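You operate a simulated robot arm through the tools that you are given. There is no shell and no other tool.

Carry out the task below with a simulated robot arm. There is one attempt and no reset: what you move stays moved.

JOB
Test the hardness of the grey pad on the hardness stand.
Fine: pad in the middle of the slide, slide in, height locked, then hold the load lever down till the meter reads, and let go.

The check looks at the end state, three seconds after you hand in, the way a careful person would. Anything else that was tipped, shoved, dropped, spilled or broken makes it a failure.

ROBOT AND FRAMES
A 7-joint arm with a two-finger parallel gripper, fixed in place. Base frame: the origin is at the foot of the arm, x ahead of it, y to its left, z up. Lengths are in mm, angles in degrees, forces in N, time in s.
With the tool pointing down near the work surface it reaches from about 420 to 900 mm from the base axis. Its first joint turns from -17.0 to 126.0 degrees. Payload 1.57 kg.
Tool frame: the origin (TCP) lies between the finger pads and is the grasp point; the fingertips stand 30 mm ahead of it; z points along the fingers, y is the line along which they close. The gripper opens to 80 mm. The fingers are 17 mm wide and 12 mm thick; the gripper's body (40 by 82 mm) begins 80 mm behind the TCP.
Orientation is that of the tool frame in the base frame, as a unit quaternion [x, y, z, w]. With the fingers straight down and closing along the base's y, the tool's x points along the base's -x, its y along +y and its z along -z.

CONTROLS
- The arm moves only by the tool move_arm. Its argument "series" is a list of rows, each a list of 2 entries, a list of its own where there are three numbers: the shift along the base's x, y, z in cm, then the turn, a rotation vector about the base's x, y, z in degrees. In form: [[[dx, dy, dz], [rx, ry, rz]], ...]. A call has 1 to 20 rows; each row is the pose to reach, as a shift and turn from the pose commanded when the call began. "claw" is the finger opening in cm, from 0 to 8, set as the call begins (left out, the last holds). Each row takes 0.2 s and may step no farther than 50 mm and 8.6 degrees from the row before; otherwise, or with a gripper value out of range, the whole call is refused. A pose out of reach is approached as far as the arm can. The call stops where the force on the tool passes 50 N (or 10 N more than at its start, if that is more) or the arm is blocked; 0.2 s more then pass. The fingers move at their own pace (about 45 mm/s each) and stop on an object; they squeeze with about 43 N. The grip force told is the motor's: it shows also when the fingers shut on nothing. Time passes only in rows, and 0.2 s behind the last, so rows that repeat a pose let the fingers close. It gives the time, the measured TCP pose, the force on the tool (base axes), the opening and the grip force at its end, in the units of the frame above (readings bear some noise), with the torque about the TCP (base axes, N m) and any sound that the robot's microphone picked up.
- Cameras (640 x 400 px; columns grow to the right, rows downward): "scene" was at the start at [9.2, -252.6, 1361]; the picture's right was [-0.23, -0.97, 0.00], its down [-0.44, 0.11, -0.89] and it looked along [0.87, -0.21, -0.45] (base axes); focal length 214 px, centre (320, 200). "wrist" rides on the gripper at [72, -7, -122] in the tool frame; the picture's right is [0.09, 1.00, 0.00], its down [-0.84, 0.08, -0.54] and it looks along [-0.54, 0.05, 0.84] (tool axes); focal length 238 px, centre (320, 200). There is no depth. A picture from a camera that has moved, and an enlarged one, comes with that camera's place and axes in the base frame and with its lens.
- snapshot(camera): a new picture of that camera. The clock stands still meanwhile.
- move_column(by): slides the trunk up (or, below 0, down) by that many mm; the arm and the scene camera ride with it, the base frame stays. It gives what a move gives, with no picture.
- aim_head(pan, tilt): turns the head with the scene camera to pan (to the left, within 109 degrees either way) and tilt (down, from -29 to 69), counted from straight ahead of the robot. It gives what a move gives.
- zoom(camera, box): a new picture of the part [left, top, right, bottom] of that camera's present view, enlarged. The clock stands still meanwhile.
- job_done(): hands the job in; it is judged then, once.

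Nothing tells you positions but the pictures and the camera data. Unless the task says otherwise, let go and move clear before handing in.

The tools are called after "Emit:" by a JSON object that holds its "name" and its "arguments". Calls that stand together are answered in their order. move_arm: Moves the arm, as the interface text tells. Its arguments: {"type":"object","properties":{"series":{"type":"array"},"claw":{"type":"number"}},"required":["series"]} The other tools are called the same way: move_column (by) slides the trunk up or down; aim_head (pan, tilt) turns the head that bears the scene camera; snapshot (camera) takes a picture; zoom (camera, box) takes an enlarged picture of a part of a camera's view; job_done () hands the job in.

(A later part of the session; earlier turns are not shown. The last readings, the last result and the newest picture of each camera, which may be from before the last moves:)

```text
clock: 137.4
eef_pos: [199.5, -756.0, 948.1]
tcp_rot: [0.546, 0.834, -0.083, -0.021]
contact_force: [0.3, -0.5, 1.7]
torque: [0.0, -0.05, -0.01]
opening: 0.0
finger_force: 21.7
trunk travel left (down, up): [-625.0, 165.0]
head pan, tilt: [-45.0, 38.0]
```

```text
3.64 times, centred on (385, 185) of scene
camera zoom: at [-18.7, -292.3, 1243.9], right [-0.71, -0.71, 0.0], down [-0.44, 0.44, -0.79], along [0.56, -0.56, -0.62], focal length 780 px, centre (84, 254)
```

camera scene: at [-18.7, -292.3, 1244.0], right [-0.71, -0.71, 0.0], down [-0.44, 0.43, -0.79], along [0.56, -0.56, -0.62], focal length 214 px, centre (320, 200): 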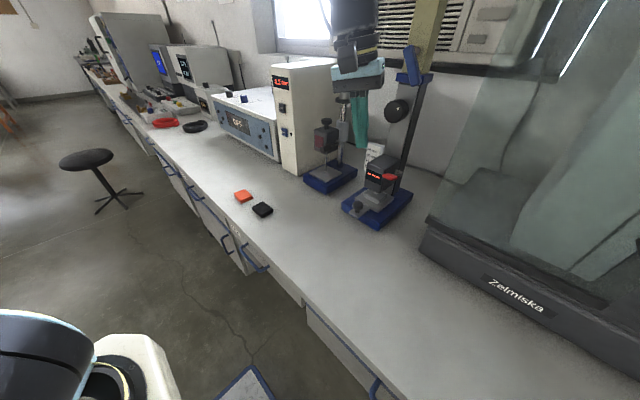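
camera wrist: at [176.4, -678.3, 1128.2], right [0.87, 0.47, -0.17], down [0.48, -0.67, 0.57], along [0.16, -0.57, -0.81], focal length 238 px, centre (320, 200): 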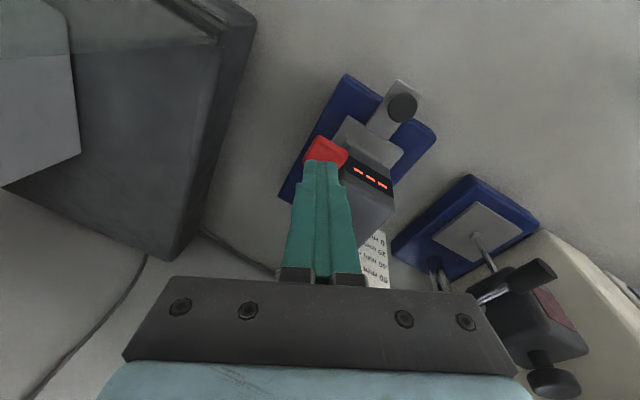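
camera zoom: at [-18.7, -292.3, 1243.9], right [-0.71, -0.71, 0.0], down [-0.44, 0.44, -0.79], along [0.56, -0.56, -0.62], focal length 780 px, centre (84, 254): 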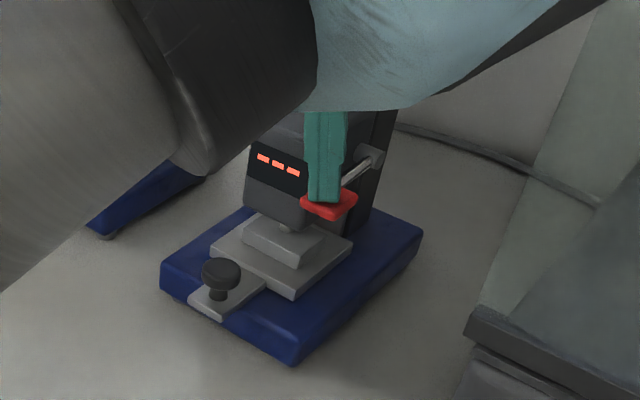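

Emit:
{"name": "move_arm", "arguments": {"series": [[[0, 0, -0.4], [0, 0, 0]], [[0, 0, -0.8], [0, 0, 0]], [[0, 0, -1.2], [0, 0, 0]]]}}

Emit:
{"name": "zoom", "arguments": {"camera": "wrist", "box": [270, 80, 450, 240]}}

Emit:
{"name": "zoom", "arguments": {"camera": "scene", "box": [340, 130, 430, 240]}}

```text
clock: 138.2
eef_pos: [198.2, -755.6, 936.4]
tcp_rot: [0.545, 0.834, -0.083, -0.02]
contact_force: [-0.4, -1.5, 1.3]
torque: [-0.07, 0.02, 0.0]
opening: 0.1
finger_force: 21.3
trunk travel left (down, up): [-625.0, 165.0]
head pan, tilt: [-45.0, 38.0]
```

```text
2.50 times, centred on (360, 160) of wrist
camera zoom: at [178.3, -676.9, 1055.3], right [0.87, 0.47, -0.16], down [0.48, -0.67, 0.57], along [0.16, -0.57, -0.8], focal length 596 px, centre (220, 300)
```

zoom: 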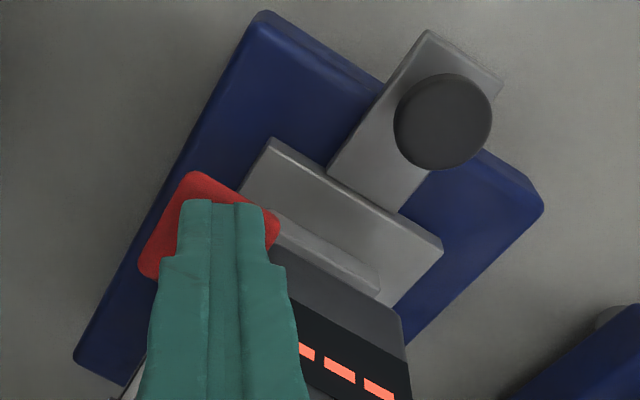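

```text
3.64 times, centred on (385, 185) of scene
camera zoom: at [-18.8, -292.3, 1243.9], right [-0.71, -0.71, 0.0], down [-0.44, 0.44, -0.79], along [0.56, -0.56, -0.62], focal length 780 px, centre (84, 254)
```

zoom: 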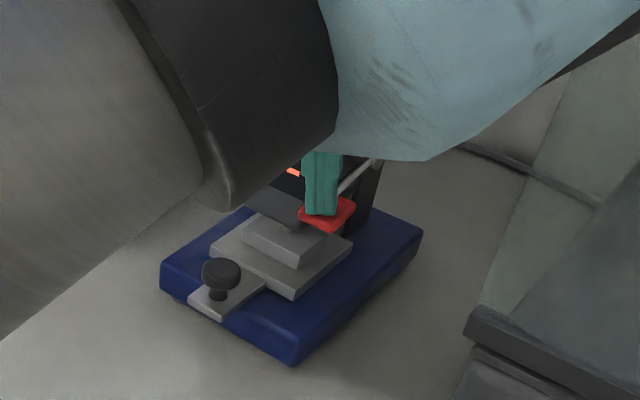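

Emit:
{"name": "move_arm", "arguments": {"series": [[[0, 0, -0.3], [0, 0, 0]], [[0, 0, -0.6], [0, 0, 0]], [[0, 0, -0.9], [0, 0, 0]]]}}

Emit:
{"name": "zoom", "arguments": {"camera": "wrist", "box": [270, 80, 450, 240]}}

```text
clock: 139.0
eef_pos: [198.6, -756.1, 928.3]
tcp_rot: [0.545, 0.834, -0.084, -0.019]
contact_force: [-0.4, 0.0, 11.7]
torque: [-0.08, -0.02, -0.01]
opening: 0.0
finger_force: 21.4
trunk travel left (down, up): [-625.0, 165.0]
head pan, tilt: [-45.0, 38.0]
```

```text
2.50 times, centred on (360, 160) of wrist
camera zoom: at [178.5, -677.6, 1046.7], right [0.87, 0.47, -0.17], down [0.48, -0.67, 0.57], along [0.16, -0.57, -0.8], focal length 596 px, centre (220, 300)
```

zoom: 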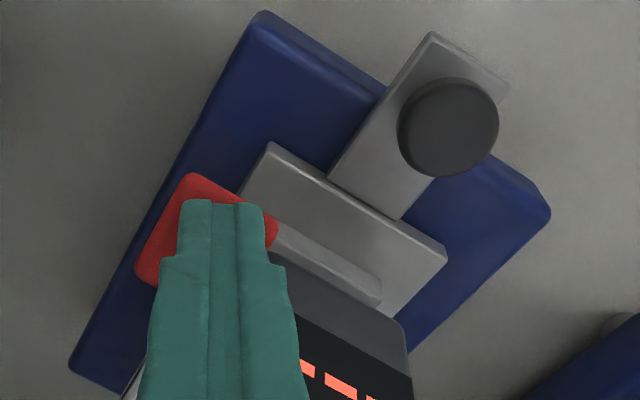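

Resistance builds to 12 N. I'll press a little more and hold while watching the meter.

Emit:
{"name": "move_arm", "arguments": {"series": [[[0, 0, -0.15], [0, 0, 0]], [[0, 0, -0.3], [0, 0, 0]], [[0, 0, -0.3], [0, 0, 0]], [[0, 0, -0.3], [0, 0, 0]], [[0, 0, -0.3], [0, 0, 0]]]}}

Emit:
{"name": "snapshot", "arguments": {"camera": "wrist"}}

Emit:
{"name": "zoom", "arguments": {"camera": "wrist", "box": [300, 140, 460, 280]}}

```text
clock: 140.2
eef_pos: [199.4, -757.7, 925.0]
tcp_rot: [0.545, 0.834, -0.084, -0.019]
contact_force: [1.8, -3.0, 38.6]
torque: [-0.48, -0.15, -0.01]
opening: 0.3
finger_force: 21.6
trunk travel left (down, up): [-625.0, 165.0]
head pan, tilt: [-45.0, 38.0]
```

```text
taken
camera wrist: at [178.4, -677.5, 1044.4], right [0.87, 0.47, -0.17], down [0.47, -0.67, 0.57], along [0.16, -0.57, -0.8], focal length 238 px, centre (320, 200)
```

wrist: 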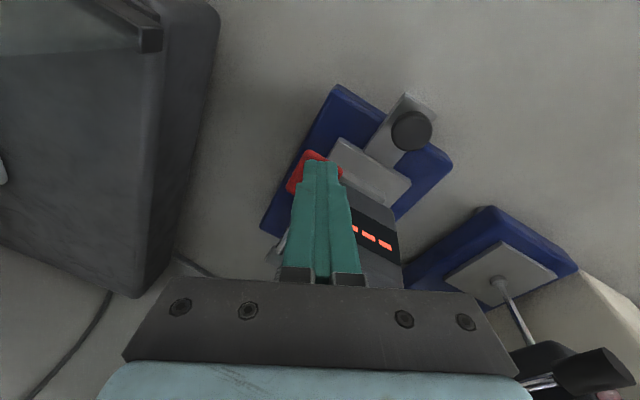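

```text
2.86 times, centred on (380, 210) of wrist
camera zoom: at [178.4, -677.5, 1044.4], right [0.87, 0.47, -0.17], down [0.47, -0.67, 0.57], along [0.16, -0.57, -0.8], focal length 681 px, centre (149, 171)
```

zoom: 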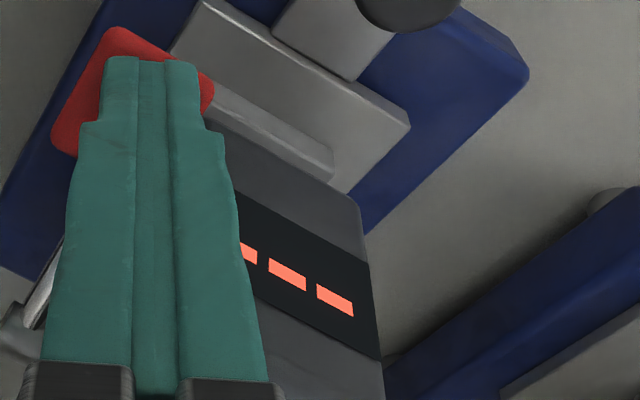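

It's at 39 N and the display still shows dashes. I'll hold for a few seconds.

Emit:
{"name": "move_arm", "arguments": {"series": [[[0, 0, 0], [0, 0, 0]], [[0, 0, 0], [0, 0, 0]], [[0, 0, 0], [0, 0, 0]], [[0, 0, 0], [0, 0, 0]], [[0, 0, 0], [0, 0, 0]], [[0, 0, 0], [0, 0, 0]], [[0, 0, 0], [0, 0, 0]], [[0, 0, 0], [0, 0, 0]], [[0, 0, 0], [0, 0, 0]], [[0, 0, 0], [0, 0, 0]], [[0, 0, 0], [0, 0, 0]], [[0, 0, 0], [0, 0, 0]]]}}

Emit:
{"name": "zoom", "arguments": {"camera": "wrist", "box": [300, 140, 460, 280]}}

```text
clock: 142.8
eef_pos: [198.7, -756.6, 926.0]
tcp_rot: [0.545, 0.834, -0.085, -0.018]
contact_force: [1.6, -8.0, 41.7]
torque: [-0.67, -0.18, 0.05]
opening: 0.1
finger_force: 21.6
trunk travel left (down, up): [-625.0, 165.0]
head pan, tilt: [-45.0, 38.0]
```

```text
2.86 times, centred on (380, 210) of wrist
camera zoom: at [178.3, -677.3, 1044.3], right [0.87, 0.47, -0.17], down [0.48, -0.67, 0.57], along [0.16, -0.57, -0.8], focal length 681 px, centre (149, 171)
```

zoom: 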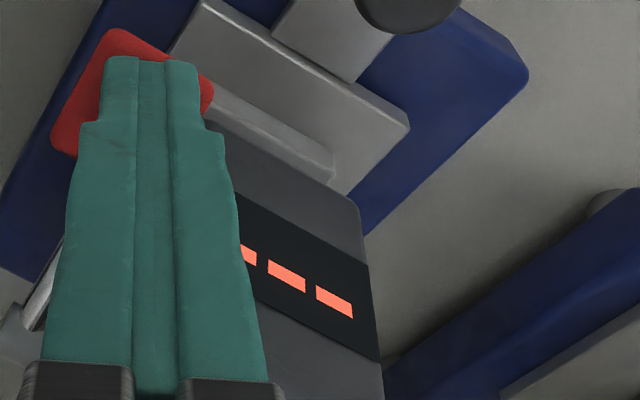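

Emit:
{"name": "zoom", "arguments": {"camera": "scene", "box": [360, 160, 420, 220]}}

Emit:
{"name": "zoom", "arguments": {"camera": "wrist", "box": [300, 120, 400, 210]}}

```text
6.67 times, centred on (390, 190) of scene
camera zoom: at [-19.1, -291.1, 1244.3], right [-0.71, -0.71, 0.0], down [-0.43, 0.43, -0.79], along [0.56, -0.56, -0.61], focal length 1430 px, centre (-147, 267)
```

zoom: 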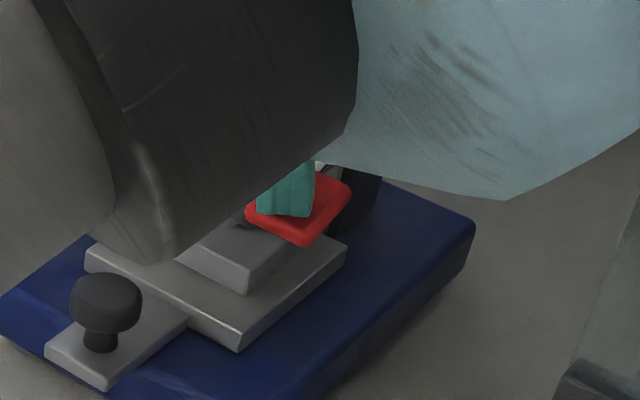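

```text
4.44 times, centred on (350, 165) of wrist
camera zoom: at [178.3, -677.3, 1044.3], right [0.87, 0.47, -0.17], down [0.48, -0.67, 0.57], along [0.16, -0.57, -0.8], focal length 1059 px, centre (187, 356)
```

zoom: 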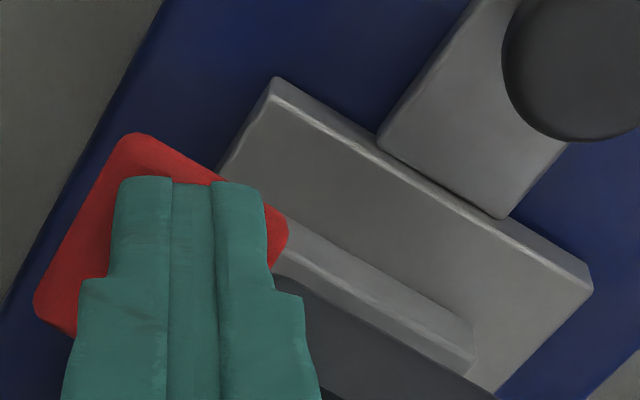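

Emit:
{"name": "move_arm", "arguments": {"series": [[[0, 0, 0], [0, 0, 0]], [[0, 0, 0], [0, 0, 0]], [[0, 0, 0], [0, 0, 0]], [[0, 0, 0], [0, 0, 0]], [[0, 0, 0], [0, 0, 0]], [[0, 0, 0], [0, 0, 0]], [[0, 0, 0], [0, 0, 0]], [[0, 0, 0], [0, 0, 0]], [[0, 0, 0], [0, 0, 0]], [[0, 0, 0], [0, 0, 0]], [[0, 0, 0], [0, 0, 0]], [[0, 0, 0], [0, 0, 0]], [[0, 0, 0], [0, 0, 0]], [[0, 0, 0], [0, 0, 0]], [[0, 0, 0], [0, 0, 0]]]}}

Emit:
{"name": "zoom", "arguments": {"camera": "wrist", "box": [300, 140, 460, 280]}}

```text
clock: 146.0
eef_pos: [199.4, -756.7, 926.3]
tcp_rot: [0.546, 0.834, -0.085, -0.019]
contact_force: [2.4, -2.0, 41.1]
torque: [-0.47, -0.12, 0.04]
opening: 0.1
finger_force: 21.6
trunk travel left (down, up): [-625.0, 165.0]
head pan, tilt: [-45.0, 38.0]
```

```text
2.86 times, centred on (380, 210) of wrist
camera zoom: at [178.3, -677.1, 1044.2], right [0.87, 0.47, -0.17], down [0.48, -0.67, 0.57], along [0.16, -0.57, -0.8], focal length 681 px, centre (149, 171)
```

zoom: 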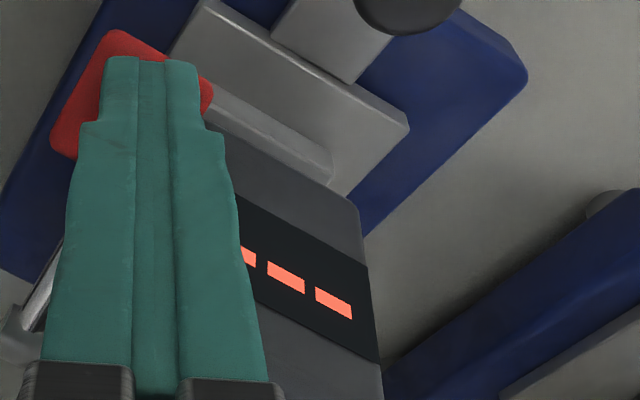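

There's no reading even with sustained load, so the foot isn't loading the pad as it should. I'll ease off in stages and compare the foot position.

Emit:
{"name": "move_arm", "arguments": {"series": [[[0, 0, 0.5], [0, 0, 0]], [[0, 0, 1.2], [0, 0, 0]], [[0, 0, 1.8], [0, 0, 0]], [[0, 0, 1.8], [0, 0, 0]]]}}

Emit:
{"name": "zoom", "arguments": {"camera": "scene", "box": [365, 165, 415, 215]}}

Emit:
{"name": "move_arm", "arguments": {"series": [[[0, 0, 1], [0, 0, 0]], [[0, 0, 2], [0, 0, 0]], [[0, 0, 3], [0, 0, 0]], [[0, 0, 4], [0, 0, 0]], [[0, 0, 6], [0, 0, 0]], [[0, 0, 6], [0, 0, 0]]]}}

Emit:
{"name": "zoom", "arguments": {"camera": "scene", "box": [365, 165, 415, 215]}}

Emit:
{"name": "zoom", "arguments": {"camera": "wrist", "box": [270, 80, 450, 240]}}

```text
clock: 147.0
eef_pos: [198.2, -756.7, 942.2]
tcp_rot: [0.547, 0.833, -0.083, -0.021]
contact_force: [-2.4, 0.5, 1.7]
torque: [0.03, 0.02, 0.02]
opening: 0.1
finger_force: 21.3
trunk travel left (down, up): [-625.0, 165.0]
head pan, tilt: [-45.0, 38.0]
```

```text
8.00 times, centred on (390, 190) of scene
camera zoom: at [-18.9, -292.2, 1243.9], right [-0.71, -0.71, 0.0], down [-0.44, 0.44, -0.79], along [0.56, -0.56, -0.62], focal length 1716 px, centre (-240, 280)
```

zoom: 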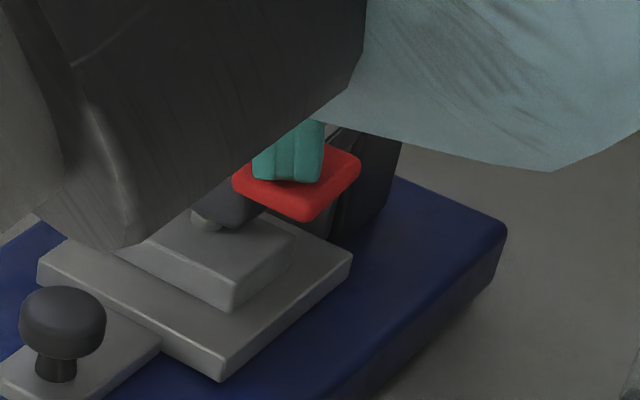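

```text
clock: 148.4
eef_pos: [200.4, -755.7, 1003.2]
tcp_rot: [0.545, 0.834, -0.083, -0.02]
contact_force: [0.1, -0.2, 0.0]
torque: [-0.01, 0.0, 0.04]
opening: 0.3
finger_force: 21.0
trunk travel left (down, up): [-625.0, 165.0]
head pan, tilt: [-45.0, 38.0]
```

```text
8.00 times, centred on (390, 190) of scene
camera zoom: at [-18.8, -292.4, 1243.9], right [-0.71, -0.71, 0.0], down [-0.44, 0.44, -0.79], along [0.56, -0.56, -0.62], focal length 1716 px, centre (-240, 280)
```

zoom: 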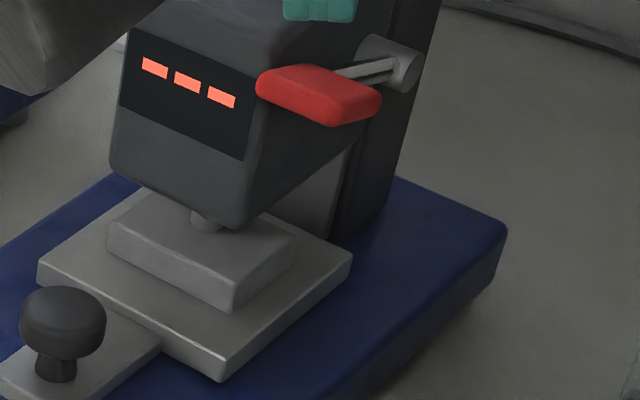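

```text
2.50 times, centred on (360, 160) of wrist
camera zoom: at [179.2, -678.1, 1120.8], right [0.87, 0.47, -0.16], down [0.47, -0.67, 0.57], along [0.16, -0.57, -0.81], focal length 596 px, centre (220, 300)
```

zoom: 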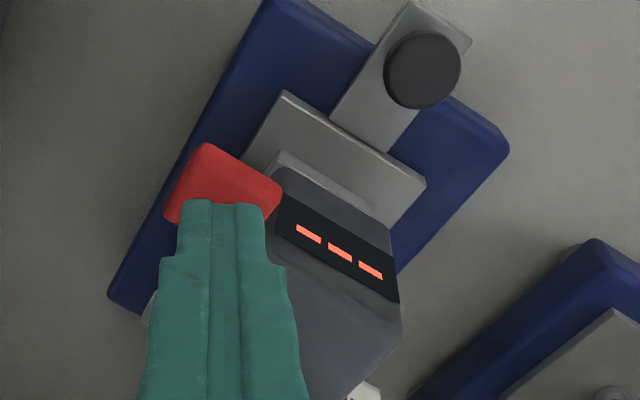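

The lever springs back on release, but the foot doesn't move with it. So the head height (foot to pad) is probably what the meter objects to. I'll get a very low, near-horizontal view of the foot/pad gap.

Emit:
{"name": "move_arm", "arguments": {"series": [[[0.5, 3, 0], [0, 0, 0]], [[1, 6, 0], [-7.5, -2.1, 0]], [[1.3, 8, 0], [-15, -4.2, 0]], [[1.5, 9, 0], [-22.5, -6.3, 0]], [[1.5, 9, 0], [-30, -8.4, 0]], [[1.5, 9, 0], [-37.5, -10.5, 0]], [[1.5, 9, -1], [-45, -12.6, 0]], [[1.5, 9, -2], [-52, -14.6, 0]], [[1.5, 8, -4], [-59, -16.6, 0]], [[1.5, 7, -6], [-66, -18.6, 0]], [[1.5, 6.2, -8.5], [-66, -18.6, 0]], [[1.5, 6.2, -8.5], [-66, -18.6, 0]]]}}

Emit:
{"name": "snapshot", "arguments": {"camera": "wrist"}}

```text
clock: 151.0
eef_pos: [215.8, -693.5, 917.7]
tcp_rot: [0.474, 0.646, -0.438, 0.407]
contact_force: [-0.2, -0.4, 0.2]
torque: [0.0, 0.02, 0.01]
opening: 0.0
finger_force: 21.0
out of reach, approached as far as the arm can: row 6
trunk travel left (down, up): [-625.0, 165.0]
head pan, tilt: [-45.0, 38.0]
```

```text
taken
camera wrist: at [178.4, -559.0, 887.1], right [0.94, 0.19, -0.27], down [0.2, 0.31, 0.93], along [0.26, -0.93, 0.26], focal length 238 px, centre (320, 200)
```

wrist: 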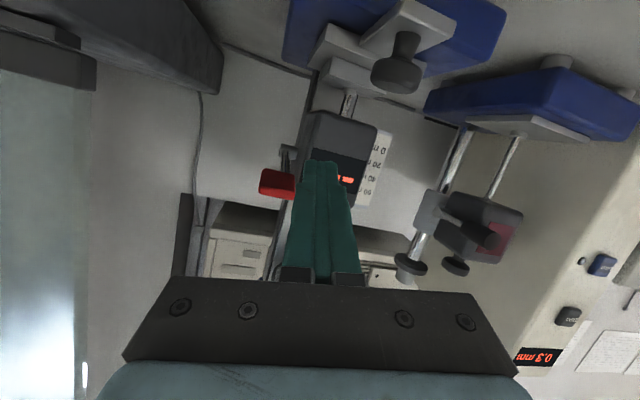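

Emit:
{"name": "zoom", "arguments": {"camera": "wrist", "box": [310, 40, 410, 120]}}

Emit:
{"name": "zoom", "arguments": {"camera": "wrist", "box": [330, 60, 380, 110]}}

Emit:
{"name": "zoom", "arguments": {"camera": "wrist", "box": [340, 120, 400, 220]}}

```text
5.00 times, centred on (360, 80) of wrist
camera zoom: at [178.4, -559.0, 887.1], right [0.94, 0.19, -0.27], down [0.2, 0.31, 0.93], along [0.26, -0.93, 0.26], focal length 1192 px, centre (120, 800)
```

zoom: 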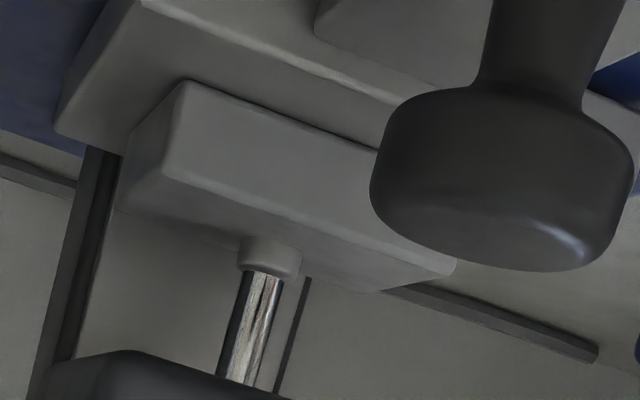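

```text
8.00 times, centred on (355, 85) of wrist
camera zoom: at [178.4, -559.0, 887.1], right [0.94, 0.19, -0.27], down [0.2, 0.31, 0.93], along [0.26, -0.93, 0.26], focal length 1907 px, centre (40, 1120)
```

zoom: 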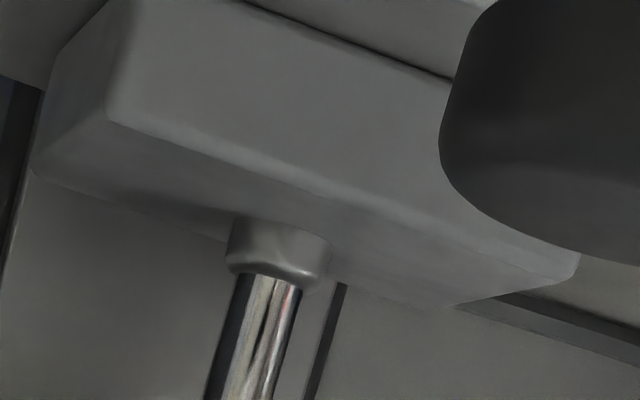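

```text
4.00 times, centred on (370, 170) of wrist
camera zoom: at [178.4, -559.0, 887.1], right [0.94, 0.19, -0.27], down [0.2, 0.31, 0.93], along [0.26, -0.93, 0.26], focal length 953 px, centre (120, 320)
```

zoom: 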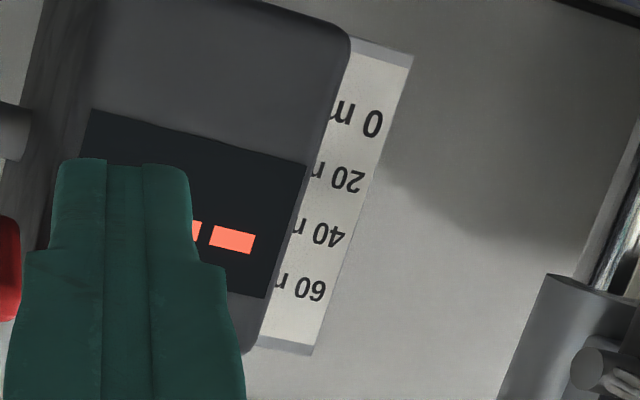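

The gap is about 2 mm, so the foot isn't quite on the pad. Before readjusting the height I'll re-check cheaply that the slide is fully home by pushing its knob again.

Emit:
{"name": "move_arm", "arguments": {"series": [[[0, 2, 2], [8, 2.2, 0]], [[0, 4, 3], [16, 4.4, 0]], [[0, 6, 4], [24, 6.6, 0]], [[0, 6, 4], [32, 8.9, 0]], [[0, 6, 4], [40, 11.1, 0]], [[0, 6, 4], [48, 13.3, 0]], [[0, 6, 4], [56, 15.6, 0]], [[0, 6, 4], [64, 17.8, 0]], [[0, 6, 4], [70, 19.5, 0]], [[0, 6, 4], [70, 19.5, 0]]]}}

Emit:
{"name": "move_arm", "arguments": {"series": [[[1, 0, 0], [0, 0, -5]], [[2, 0, 0], [0, 0, -10]], [[3, 0, 0], [0, 0, -15]], [[3.4, 0, 0], [0, 0, -20]], [[3.4, 0, 0], [0, 0, -20]]]}}

Emit:
{"name": "snapshot", "arguments": {"camera": "wrist"}}

```text
clock: 153.2
eef_pos: [214.6, -634.6, 957.7]
tcp_rot: [0.545, 0.835, -0.058, -0.047]
contact_force: [0.3, -0.8, -0.6]
torque: [0.04, 0.0, 0.05]
opening: 0.1
finger_force: 20.9
trunk travel left (down, up): [-625.0, 165.0]
head pan, tilt: [-45.0, 38.0]
```

```text
clock: 154.4
eef_pos: [248.1, -635.7, 957.5]
tcp_rot: [0.681, 0.728, -0.049, -0.056]
contact_force: [-0.5, -0.4, -1.0]
torque: [-0.01, 0.0, 0.0]
opening: 0.1
finger_force: 21.4
trunk travel left (down, up): [-625.0, 165.0]
head pan, tilt: [-45.0, 38.0]
```

```text
taken
camera wrist: at [253.6, -562.7, 1080.9], right [0.98, 0.16, -0.15], down [0.21, -0.83, 0.51], along [-0.04, -0.53, -0.85], focal length 238 px, centre (320, 200)
```

wrist: 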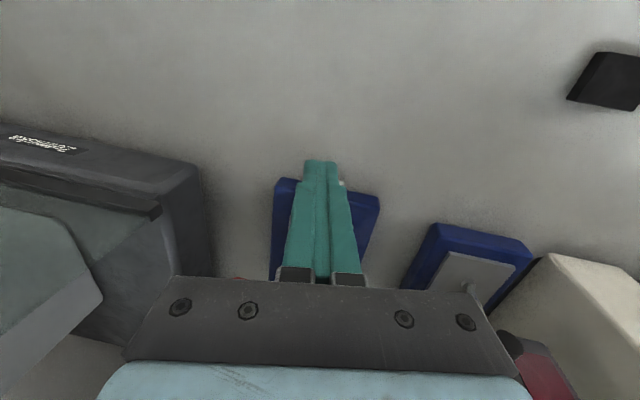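

Emit:
{"name": "move_arm", "arguments": {"series": [[[0, 0, -3], [0, -4, 0]], [[0, 0, -6], [0, -8.5, 0]], [[0, -1, -8.5], [0, -8.5, 0]], [[0, -2, -9.5], [0, -8.5, 0]], [[0, -3.5, -9.5], [0, -8.5, 0]], [[0, -4.5, -9.5], [0, -8.5, 0]], [[0, -5.3, -9.5], [0, -8.5, 0]], [[0, -5.7, -9.5], [0, -8.5, 0]]]}}

Emit:
{"name": "zoom", "arguments": {"camera": "scene", "box": [340, 130, 430, 240]}}

```text
clock: 156.2
eef_pos: [246.6, -691.1, 863.3]
tcp_rot: [0.683, 0.73, 0.001, -0.001]
contact_force: [-0.2, -0.1, 0.0]
torque: [-0.03, 0.03, 0.0]
opening: 0.0
finger_force: 21.1
trunk travel left (down, up): [-625.0, 165.0]
head pan, tilt: [-45.0, 38.0]
```

```text
3.64 times, centred on (385, 185) of scene
camera zoom: at [-18.8, -292.3, 1243.9], right [-0.71, -0.71, 0.0], down [-0.44, 0.44, -0.79], along [0.56, -0.56, -0.62], focal length 780 px, centre (84, 254)
```

zoom: 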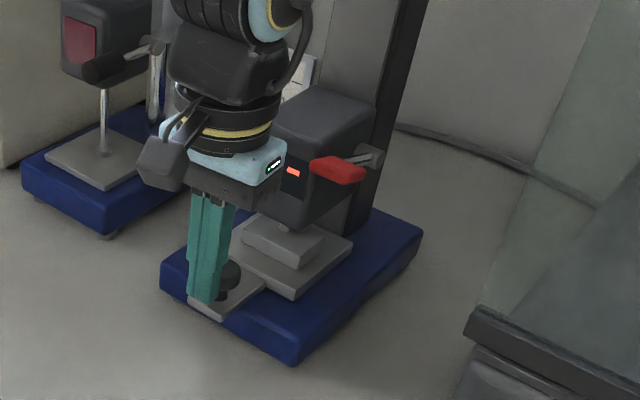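

Emit:
{"name": "move_arm", "arguments": {"series": [[[0.2, -0.2, 0], [0, 0, 0]], [[0.2, -0.4, 0], [0, 0, 0]], [[0.2, -0.6, 0], [0, 0, 0]], [[0.2, -0.8, 0], [0, 0, 0]]]}}

Emit:
{"name": "move_arm", "arguments": {"series": [[[0, -0.2, 0], [0, 0, 0]], [[0, -0.4, 0], [0, 0, 0]], [[0, -0.4, 0], [0, 0, 0]]]}}

Emit:
{"name": "zoom", "arguments": {"camera": "scene", "box": [340, 130, 430, 240]}}

```text
clock: 157.2
eef_pos: [250.1, -697.0, 863.0]
tcp_rot: [0.683, 0.73, 0.005, -0.004]
contact_force: [-2.1, 30.8, -1.3]
torque: [0.87, -0.19, -0.03]
opening: 0.0
finger_force: 21.8
trunk travel left (down, up): [-625.0, 165.0]
head pan, tilt: [-45.0, 38.0]
```

```text
clock: 157.8
eef_pos: [250.0, -695.9, 860.8]
tcp_rot: [0.683, 0.731, 0.009, -0.01]
contact_force: [-0.8, 15.2, 5.9]
torque: [0.32, 0.16, 0.01]
opening: 0.1
finger_force: 21.7
trunk travel left (down, up): [-625.0, 165.0]
head pan, tilt: [-45.0, 38.0]
stopped in row 2: the force on the tool passed its limit at 52 N (the readings are from after the stop); the commanded pose is now the measured one
```

```text
3.64 times, centred on (385, 185) of scene
camera zoom: at [-18.9, -291.8, 1244.2], right [-0.71, -0.71, 0.0], down [-0.44, 0.44, -0.79], along [0.56, -0.56, -0.62], focal length 780 px, centre (84, 254)
```

zoom: 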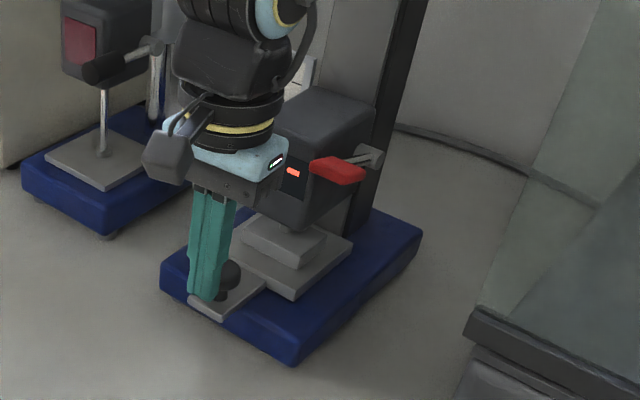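

The slide is definitely at its hard stop, so the head height must be the issue, with the foot still about 2 mm above the pad. I'll unlock, lower the head until the foot just touches, and relock. First I'll back away and go to the lock lever.

Emit:
{"name": "move_arm", "arguments": {"series": [[[0, 1, 0.2], [0, 0, 0]], [[0, 4, 0.2], [0, 0, 0]], [[0, 7, 1], [0, 0, 0]], [[0, 8, 5], [0, 0, 0]], [[0, 8, 9], [0, 0, 0]], [[0, 8, 13], [0, 0, 0]]]}}

Emit:
{"name": "move_column", "arguments": {"by": 60}}

Emit:
{"name": "move_arm", "arguments": {"series": [[[0, -1, 2], [-7.5, 0, 0]], [[0, -2, 4], [-15, 0, 0]], [[0, -3, 6], [-22.5, 0, 0]], [[0, -4, 8], [-30, 0, 0]], [[0, -5, 10], [-37.5, 0, 0]], [[0, -7, 11], [-45, 0, 0]], [[0, -7, 11], [-45, 0, 0]]]}}

Emit:
{"name": "snapshot", "arguments": {"camera": "wrist"}}

```text
clock: 159.2
eef_pos: [251.0, -617.7, 990.5]
tcp_rot: [0.683, 0.73, 0.007, -0.008]
contact_force: [-0.7, 0.2, -0.6]
torque: [0.04, 0.05, 0.04]
opening: 0.2
finger_force: 21.0
trunk travel left (down, up): [-625.0, 165.0]
head pan, tilt: [-45.0, 38.0]
```

```text
clock: 160.2
eef_pos: [251.0, -618.4, 1048.8]
tcp_rot: [0.683, 0.731, 0.007, -0.007]
contact_force: [0.2, 0.1, -0.4]
torque: [0.01, 0.04, -0.01]
opening: 0.0
finger_force: 21.4
trunk travel left (down, up): [-685.0, 105.0]
head pan, tilt: [-45.0, 38.0]
```

```text
clock: 161.8
eef_pos: [251.8, -688.8, 1160.9]
tcp_rot: [0.633, 0.678, -0.273, 0.256]
contact_force: [-0.8, -1.5, 0.6]
torque: [-0.02, 0.0, 0.02]
opening: 0.0
finger_force: 21.5
trunk travel left (down, up): [-685.0, 105.0]
head pan, tilt: [-45.0, 38.0]
```

```text
taken
camera wrist: at [239.6, -551.6, 1200.1], right [0.99, 0.11, -0.11], down [0.13, -0.22, 0.97], along [0.09, -0.97, -0.23], focal length 238 px, centre (320, 200)
```

wrist: 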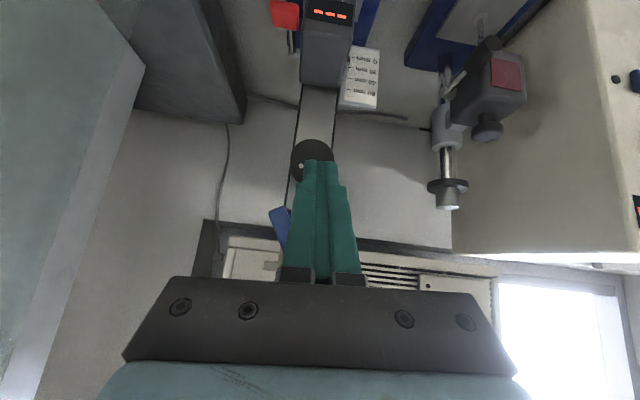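

Emit:
{"name": "move_arm", "arguments": {"series": [[[0.4, -3.5, 0.2], [0, 0, 0]], [[0.5, -7, 0.2], [0, 0, 0]], [[0.5, -9.5, 0.2], [0, 0, 0]], [[0.5, -9.5, 0.2], [0, 0, 0]]]}}

Emit:
{"name": "snapshot", "arguments": {"camera": "wrist"}}

Emit:
{"name": "aim_head", "arguments": {"pan": -55, "tilt": 20}}

Emit:
{"name": "zoom", "arguments": {"camera": "scene", "box": [300, 120, 410, 220]}}

```text
clock: 162.8
eef_pos: [253.7, -784.2, 1160.8]
tcp_rot: [0.634, 0.677, -0.274, 0.254]
contact_force: [-0.3, 0.6, -0.5]
torque: [0.0, 0.0, -0.02]
opening: 0.1
finger_force: 21.4
trunk travel left (down, up): [-685.0, 105.0]
head pan, tilt: [-45.0, 38.0]
```

```text
taken
camera wrist: at [242.7, -647.2, 1200.5], right [0.99, 0.11, -0.11], down [0.13, -0.22, 0.97], along [0.08, -0.97, -0.24], focal length 238 px, centre (320, 200)
```

wrist: 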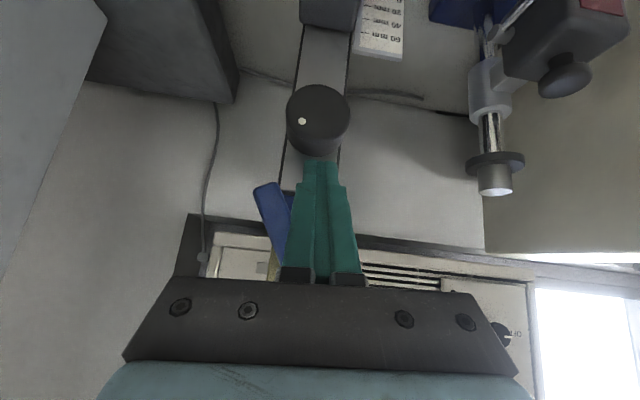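

```text
clock: 163.6
eef_pos: [255.3, -784.5, 1160.7]
tcp_rot: [0.634, 0.678, -0.273, 0.254]
contact_force: [0.2, -0.5, 0.0]
torque: [-0.02, 0.02, -0.05]
opening: 0.0
finger_force: 21.7
trunk travel left (down, up): [-685.0, 105.0]
head pan, tilt: [-55.0, 20.0]
```

```text
4.00 times, centred on (355, 170) of scene
camera zoom: at [-26.4, -307.6, 1332.3], right [-0.82, -0.57, 0.0], down [-0.2, 0.28, -0.94], along [0.54, -0.77, -0.34], focal length 858 px, centre (180, 320)
```

zoom: 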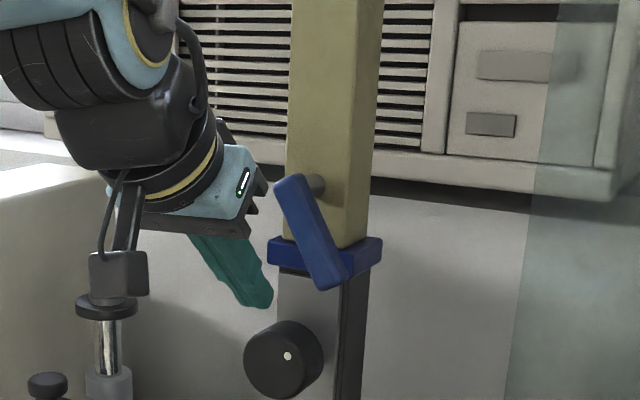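

Emit:
{"name": "move_arm", "arguments": {"series": [[[0, -1.5, 0], [0, 0, 0]], [[0, -3, 0.1], [0, 0, 0]], [[0, -4.2, 0.2], [0, 0, 0]], [[0, -4.2, 0.2], [0, 0, 0]]]}}

Emit:
{"name": "snapshot", "arguments": {"camera": "wrist"}}

Emit:
{"name": "zoom", "arguments": {"camera": "scene", "box": [300, 120, 410, 220]}}

```text
clock: 164.6
eef_pos: [256.9, -825.9, 1163.5]
tcp_rot: [0.633, 0.678, -0.273, 0.254]
contact_force: [0.3, 0.5, 0.5]
torque: [-0.02, -0.03, 0.01]
opening: 0.3
finger_force: 21.1
trunk travel left (down, up): [-685.0, 105.0]
head pan, tilt: [-55.0, 20.0]
```

```text
taken
camera wrist: at [244.1, -688.8, 1202.8], right [0.99, 0.11, -0.11], down [0.13, -0.22, 0.97], along [0.09, -0.97, -0.24], focal length 238 px, centre (320, 200)
```

wrist: 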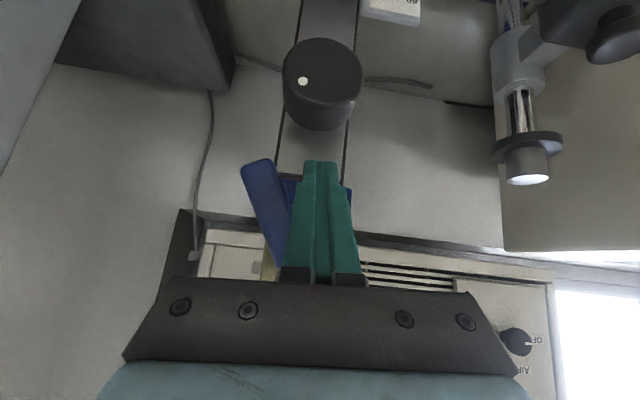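

```text
4.00 times, centred on (355, 170) of scene
camera zoom: at [-26.4, -307.6, 1332.3], right [-0.82, -0.57, 0.0], down [-0.2, 0.28, -0.94], along [0.54, -0.77, -0.34], focal length 858 px, centre (180, 320)
```

zoom: 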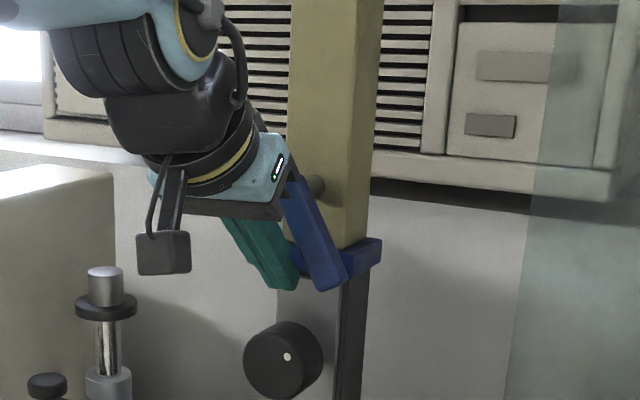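

The finger is now on the +x side of the lever's lower end. I'll sweep it back up along its arc.

Emit:
{"name": "move_arm", "arguments": {"series": [[[-0.9, 0, 0.1], [0, 0, 0]], [[-1.7, 0, 0.2], [0, 0, 0]], [[-2.5, 0, 0.3], [0, 0, 0]], [[-3.2, 0, 0.5], [0, 0, 0]], [[-3.9, 0, 0.8], [0, 0, 0]], [[-4.5, 0, 1.2], [0, 0, 0]], [[-5.1, 0, 1.7], [0, 0, 0]], [[-5.6, 0, 2.3], [0, 0, 0]], [[-6.0, 0, 2.9], [0, 0, 0]], [[-6.4, 0, 3.6], [0, 0, 0]]]}}

Emit:
{"name": "snapshot", "arguments": {"camera": "wrist"}}

Emit:
{"name": "zoom", "arguments": {"camera": "scene", "box": [300, 120, 410, 220]}}

```text
clock: 166.8
eef_pos: [193.4, -823.2, 1194.0]
tcp_rot: [0.635, 0.679, -0.269, 0.251]
contact_force: [8.1, 14.0, -21.8]
torque: [0.08, 0.12, -0.06]
opening: 0.0
finger_force: 21.7
trunk travel left (down, up): [-685.0, 105.0]
head pan, tilt: [-55.0, 20.0]
```

```text
taken
camera wrist: at [180.4, -686.8, 1235.5], right [0.99, 0.12, -0.11], down [0.14, -0.23, 0.96], along [0.09, -0.97, -0.25], focal length 238 px, centre (320, 200)
```

wrist: 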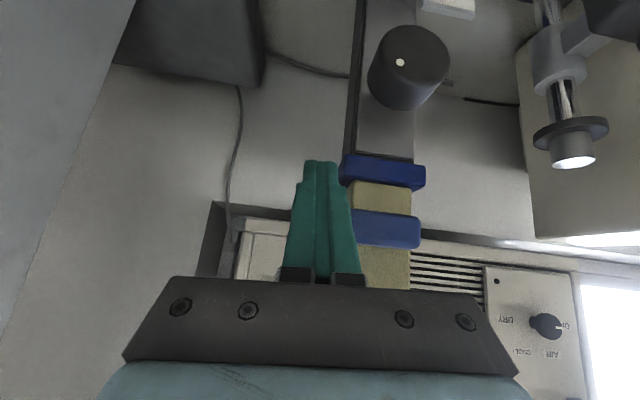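

```text
4.00 times, centred on (355, 170) of scene
camera zoom: at [-25.6, -307.6, 1331.9], right [-0.82, -0.57, 0.0], down [-0.2, 0.28, -0.94], along [0.54, -0.77, -0.34], focal length 858 px, centre (180, 320)
```

zoom: 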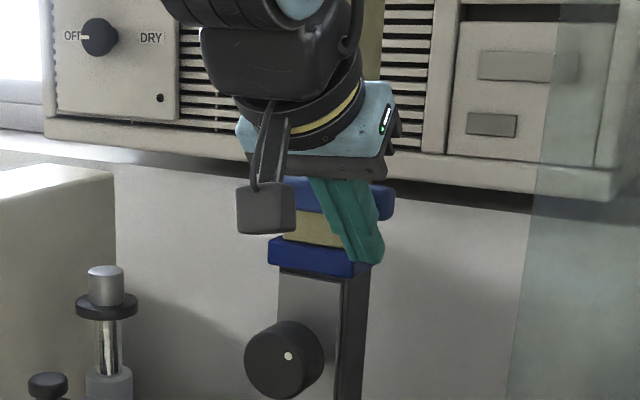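

The lever is back to horizontal (unlocked, at its stop). I'll back off and return to the height knob with some positive roll for the clockwise turn.

Emit:
{"name": "move_arm", "arguments": {"series": [[[0, 0, -0.8], [0, 0, 0]], [[0, 1, -1], [0, 0, 0]], [[0, 5, -1], [0, 0, 0]], [[0, 9, -1], [0, 0, 0]], [[0.5, 12, -1], [0, 0, 0]]]}}

Emit:
{"name": "move_column", "arguments": {"by": -160}}

Emit:
{"name": "move_arm", "arguments": {"series": [[[1, -0.5, 0.8], [-7.5, 0, 0]], [[2, -1, 1.6], [-15, 0, 0]], [[3, -1.5, 2.5], [-22.5, 0, 0]], [[4, -2, 3.5], [-30, 0, 0]], [[5, -2.5, 4.5], [-37.5, 0, 0]], [[5.2, -3, 5.6], [-45, 0, 0]], [[5.2, -3, 5.6], [-45, 0, 0]]], "claw": 8}}

Emit:
{"name": "move_arm", "arguments": {"series": [[[0, 0, 0], [0, 7, 0]], [[0, 0, 0], [0, 14, 0]], [[0, 0, 0], [0, 21, 0]], [[0, 0, 0], [0, 28, 0]], [[0, 0, 0], [0, 35, 0]], [[0, 0, 0], [0, 35, 0]]]}}

Emit:
{"name": "snapshot", "arguments": {"camera": "wrist"}}

```text
clock: 168.0
eef_pos: [194.3, -707.7, 1186.3]
tcp_rot: [0.634, 0.677, -0.273, 0.254]
contact_force: [0.4, -1.3, -0.3]
torque: [0.01, 0.02, 0.01]
opening: 0.0
finger_force: 21.4
trunk travel left (down, up): [-685.0, 105.0]
head pan, tilt: [-55.0, 20.0]
```

```text
clock: 169.8
eef_pos: [196.7, -707.9, 1026.8]
tcp_rot: [0.634, 0.677, -0.274, 0.255]
contact_force: [-0.4, 0.3, 0.3]
torque: [0.01, -0.01, -0.04]
opening: 0.0
finger_force: 21.4
trunk travel left (down, up): [-525.0, 265.0]
head pan, tilt: [-55.0, 20.0]
```

```text
clock: 171.4
eef_pos: [249.0, -737.3, 1084.3]
tcp_rot: [0.487, 0.522, -0.512, 0.478]
contact_force: [-0.1, -0.3, 0.0]
torque: [-0.01, 0.01, -0.03]
opening: 79.9
finger_force: 0.0
trunk travel left (down, up): [-525.0, 265.0]
head pan, tilt: [-55.0, 20.0]
```

```text
clock: 172.8
eef_pos: [247.8, -737.2, 1083.5]
tcp_rot: [0.311, 0.642, -0.634, 0.298]
contact_force: [-0.4, 0.4, -0.4]
torque: [-0.03, -0.03, 0.01]
opening: 80.4
finger_force: 0.1
trunk travel left (down, up): [-525.0, 265.0]
head pan, tilt: [-55.0, 20.0]
```

```text
taken
camera wrist: at [198.6, -612.4, 1034.7], right [0.72, 0.0, -0.7], down [0.59, 0.52, 0.61], along [0.37, -0.85, 0.37], focal length 238 px, centre (320, 200)
```

wrist: 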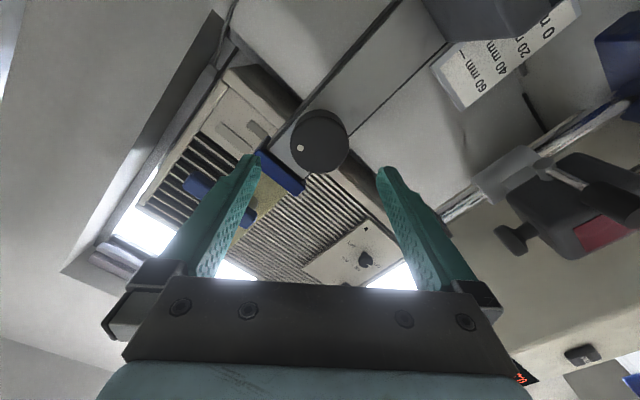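

Everything is aligned with no limit flags. I'll move in, grip the knob and turn clockwise in small steps while watching the torque for foot contact.

Emit:
{"name": "move_arm", "arguments": {"series": [[[0, -2, 0], [0, 0, 0]], [[0, -4, 0], [0, 0, 0]], [[0, -6, 0], [0, 0, 0]], [[0, -6.9, 0], [0, 0, 0]], [[0, -6.9, 0], [0, 0, 0]]]}}

Emit:
{"name": "move_arm", "arguments": {"series": [[[0, 0, 0], [0, 0, 0]], [[0, 0, 0], [0, 0, 0]], [[0, 0, 0], [0, 0, 0]], [[0, 0, 0], [0, 0, 0]]], "claw": 3}}

Emit:
{"name": "move_arm", "arguments": {"series": [[[0, 0, 0], [0, -2, 0]], [[0, 0, 0], [0, -4, 0]], [[0, 0, 0], [0, -4, 0]]]}}

Emit:
{"name": "zoom", "arguments": {"camera": "wrist", "box": [240, 100, 400, 240]}}

```text
clock: 174.0
eef_pos: [247.8, -806.9, 1083.0]
tcp_rot: [0.312, 0.641, -0.635, 0.298]
contact_force: [-0.3, 0.5, -0.2]
torque: [-0.04, 0.0, 0.0]
opening: 79.8
finger_force: 0.1
trunk travel left (down, up): [-525.0, 265.0]
head pan, tilt: [-55.0, 20.0]
```

```text
clock: 175.0
eef_pos: [247.0, -808.4, 1083.7]
tcp_rot: [0.312, 0.641, -0.635, 0.298]
contact_force: [1.5, -1.5, -1.5]
torque: [-0.01, 0.0, 0.18]
opening: 53.0
finger_force: 35.7
trunk travel left (down, up): [-525.0, 265.0]
head pan, tilt: [-55.0, 20.0]
```

```text
clock: 175.8
eef_pos: [247.1, -807.6, 1081.9]
tcp_rot: [0.334, 0.631, -0.622, 0.321]
contact_force: [2.2, -16.2, -7.9]
torque: [-0.34, 0.15, 0.43]
opening: 52.9
finger_force: 44.9
trunk travel left (down, up): [-525.0, 265.0]
head pan, tilt: [-55.0, 20.0]
```

```text
2.86 times, centred on (320, 170) of wrist
camera zoom: at [201.7, -682.9, 1031.0], right [0.76, 0.0, -0.65], down [0.55, 0.52, 0.65], along [0.34, -0.85, 0.4], focal length 681 px, centre (320, 286)
```

zoom: 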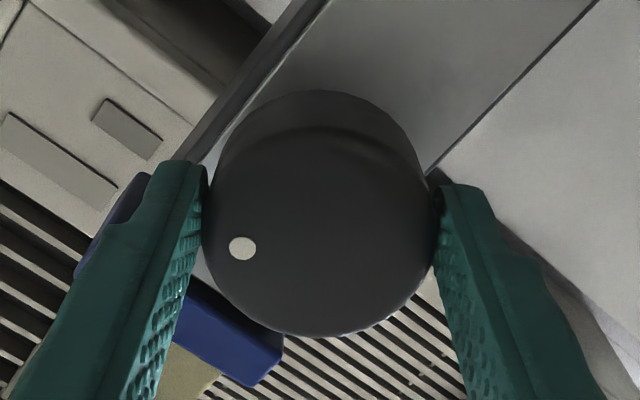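

Emit:
{"name": "move_arm", "arguments": {"series": [[[0, 0, 0], [0, -2, 0]], [[0, 0, 0], [0, -4, 0]], [[0, 0, 0], [0, -4, 0]]]}}

Emit:
{"name": "move_arm", "arguments": {"series": [[[0, 0, 0], [0, -2, 0]], [[0, 0, 0], [0, -4, 0]], [[0, 0, 0], [0, -4, 0]]]}}

Emit:
{"name": "zoom", "arguments": {"camera": "wrist", "box": [240, 100, 400, 240]}}

```text
clock: 176.6
eef_pos: [247.9, -807.2, 1083.0]
tcp_rot: [0.356, 0.62, -0.611, 0.342]
contact_force: [3.5, -18.1, -8.9]
torque: [0.87, 0.36, -0.67]
opening: 53.2
finger_force: 44.7
trunk travel left (down, up): [-525.0, 265.0]
head pan, tilt: [-55.0, 20.0]
```

```text
clock: 177.4
eef_pos: [248.7, -806.7, 1082.7]
tcp_rot: [0.378, 0.606, -0.598, 0.363]
contact_force: [1.7, -11.4, -14.3]
torque: [-0.1, 0.57, 0.32]
opening: 53.0
finger_force: 45.2
trunk travel left (down, up): [-525.0, 265.0]
head pan, tilt: [-55.0, 20.0]
```

```text
2.86 times, centred on (320, 170) of wrist
camera zoom: at [209.9, -682.8, 1025.1], right [0.85, 0.0, -0.53], down [0.45, 0.52, 0.72], along [0.28, -0.85, 0.44], focal length 681 px, centre (320, 286)
```

zoom: 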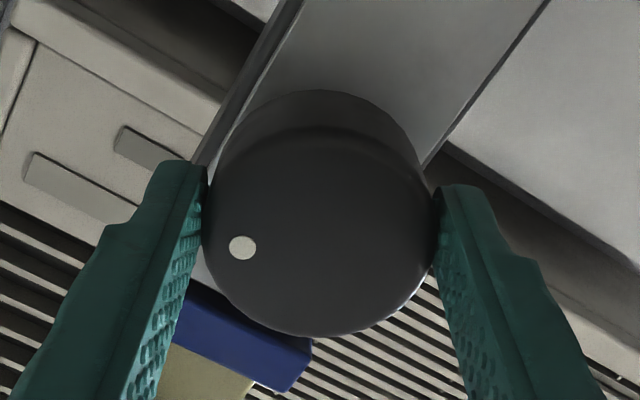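

Torque grows linearly from the very start of this turn, so the foot was already resting on the pad. My earlier height change is what took away the lever's working travel. The instructions mention no height change, so I'll turn the knob back to its original setting (dot at 12 o'clock, scale 20 mm) and then lock.

Emit:
{"name": "move_arm", "arguments": {"series": [[[0, 0, 0], [0, 5, 0]], [[0, 0, 0], [0, 10, 0]], [[0, 0, 0], [0, 15, 0]], [[0, 0, 0], [0, 20, 0]], [[0, 0, 0], [0, 25, 0]], [[0, 0, 0], [0, 25, 0]]]}}

Emit:
{"name": "zoom", "arguments": {"camera": "wrist", "box": [240, 100, 400, 240]}}

```text
clock: 178.8
eef_pos: [247.8, -808.0, 1083.4]
tcp_rot: [0.238, 0.67, -0.666, 0.224]
contact_force: [-3.5, -12.5, -5.4]
torque: [0.04, -0.02, -0.16]
opening: 52.7
finger_force: 45.0
trunk travel left (down, up): [-525.0, 265.0]
head pan, tilt: [-55.0, 20.0]
```

```text
2.86 times, centred on (320, 170) of wrist
camera zoom: at [187.9, -682.8, 1046.8], right [0.54, 0.0, -0.84], down [0.72, 0.52, 0.46], along [0.44, -0.85, 0.28], focal length 681 px, centre (320, 286)
```

zoom: 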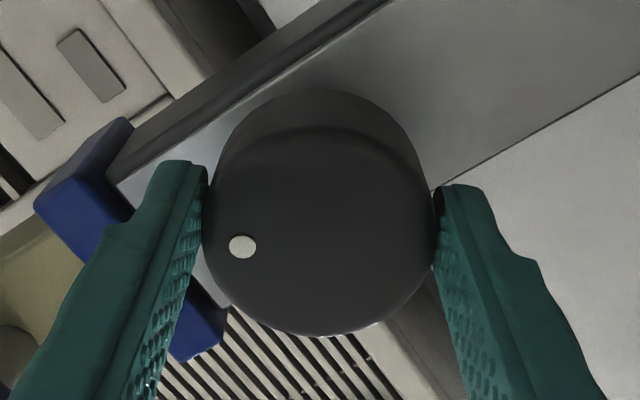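

Emit:
{"name": "move_arm", "arguments": {"series": [[[0, 0, 0], [0, 5, 0]], [[0, 0, 0], [0, 10, 0]], [[0, 0, 0], [0, 15, 0]], [[0, 0, 0], [0, 20, 0]], [[0, 0, 0], [0, 20, 0]]]}}

Emit:
{"name": "zoom", "arguments": {"camera": "wrist", "box": [240, 100, 400, 240]}}

Emit:
{"name": "snapshot", "arguments": {"camera": "wrist"}}

```text
clock: 180.0
eef_pos: [247.6, -807.6, 1083.6]
tcp_rot: [0.118, 0.699, -0.698, 0.104]
contact_force: [-5.7, -14.9, 3.2]
torque: [-0.04, 0.02, -0.33]
opening: 53.2
finger_force: 45.0
trunk travel left (down, up): [-525.0, 265.0]
head pan, tilt: [-55.0, 20.0]
```

```text
2.86 times, centred on (320, 170) of wrist
camera zoom: at [178.5, -682.7, 1070.0], right [0.22, 0.0, -0.98], down [0.83, 0.52, 0.19], along [0.51, -0.85, 0.11], focal length 681 px, centre (320, 286)
```

zoom: 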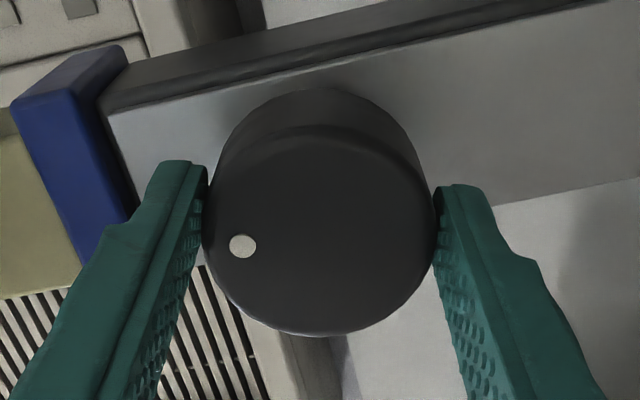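

```text
taken
camera wrist: at [178.5, -682.7, 1070.0], right [0.22, 0.0, -0.98], down [0.83, 0.52, 0.19], along [0.51, -0.85, 0.11], focal length 238 px, centre (320, 200)
```

wrist: 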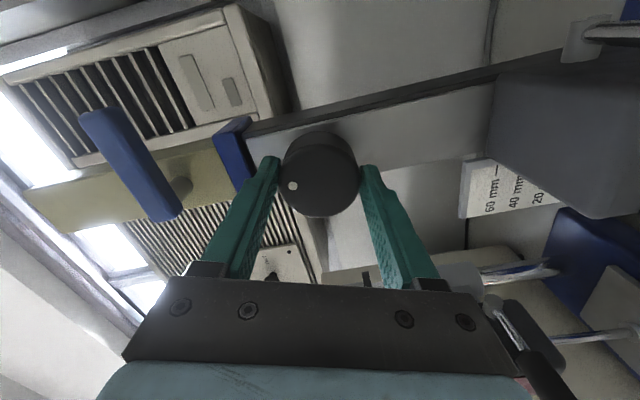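

The dot is nearly at 12 o'clock. I'll nudge it 3° more, release, and check the scale from the front.

Emit:
{"name": "move_arm", "arguments": {"series": [[[0, 0, 0], [0, 3, 0]], [[0, 0, 0], [0, 3, 0]]]}}

Emit:
{"name": "move_arm", "arguments": {"series": [[[0, 0, 0], [0, 0, 0]], [[0, 0, 0], [0, 0, 0]], [[0, 0, 0], [0, 0, 0]]], "claw": 8}}

Emit:
{"name": "move_arm", "arguments": {"series": [[[0, 1.5, 0], [0, 0, 0]], [[0, 4, 0], [0, 0, 0]], [[0, 7, 0], [0, 0, 0]], [[0, 10, 0], [0, -7, 0]], [[0, 11, 0], [0, -14, 0]], [[0, 11, 0], [0, -21, 0]], [[0, 11, 0], [0, -28, 0]], [[0, 11, 0], [0, -35, 0]], [[0, 11, 0], [0, -42, 0]], [[0, 11, 0], [0, -49, 0]], [[0, 11, 0], [0, -56, 0]], [[0, 11, 0], [0, -63, 0]], [[0, 11, 0], [0, -63, 0]]]}}

Emit:
{"name": "snapshot", "arguments": {"camera": "wrist"}}

```text
clock: 180.6
eef_pos: [246.7, -807.3, 1084.5]
tcp_rot: [0.101, 0.702, -0.7, 0.084]
contact_force: [-6.3, -13.0, 5.8]
torque: [-0.11, -0.01, -0.89]
opening: 53.0
finger_force: 44.6
trunk travel left (down, up): [-525.0, 265.0]
head pan, tilt: [-55.0, 20.0]
```

```text
clock: 181.4
eef_pos: [248.1, -807.2, 1083.7]
tcp_rot: [0.1, 0.702, -0.7, 0.085]
contact_force: [0.0, -0.4, 1.1]
torque: [-0.04, 0.0, 0.02]
opening: 80.3
finger_force: 0.0
trunk travel left (down, up): [-525.0, 265.0]
head pan, tilt: [-55.0, 20.0]
```

```text
clock: 184.2
eef_pos: [248.6, -696.5, 1083.4]
tcp_rot: [0.452, 0.553, -0.544, 0.441]
contact_force: [-0.5, 1.1, -0.8]
torque: [-0.04, 0.03, 0.02]
opening: 79.9
finger_force: 0.0
trunk travel left (down, up): [-525.0, 265.0]
head pan, tilt: [-55.0, 20.0]
```

```text
taken
camera wrist: at [226.7, -571.7, 1018.4], right [0.96, 0.0, -0.29], down [0.25, 0.52, 0.81], along [0.16, -0.85, 0.5], focal length 238 px, centre (320, 200)
```

wrist: 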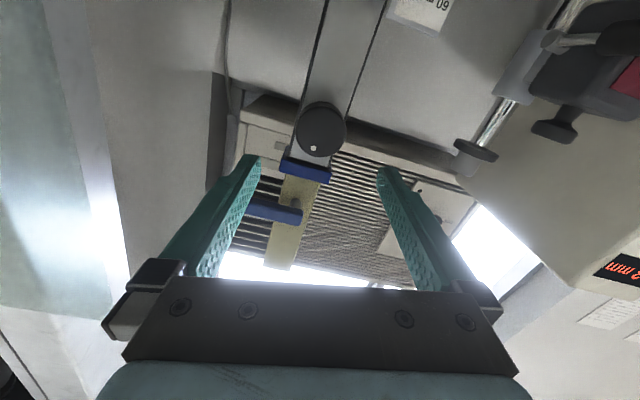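

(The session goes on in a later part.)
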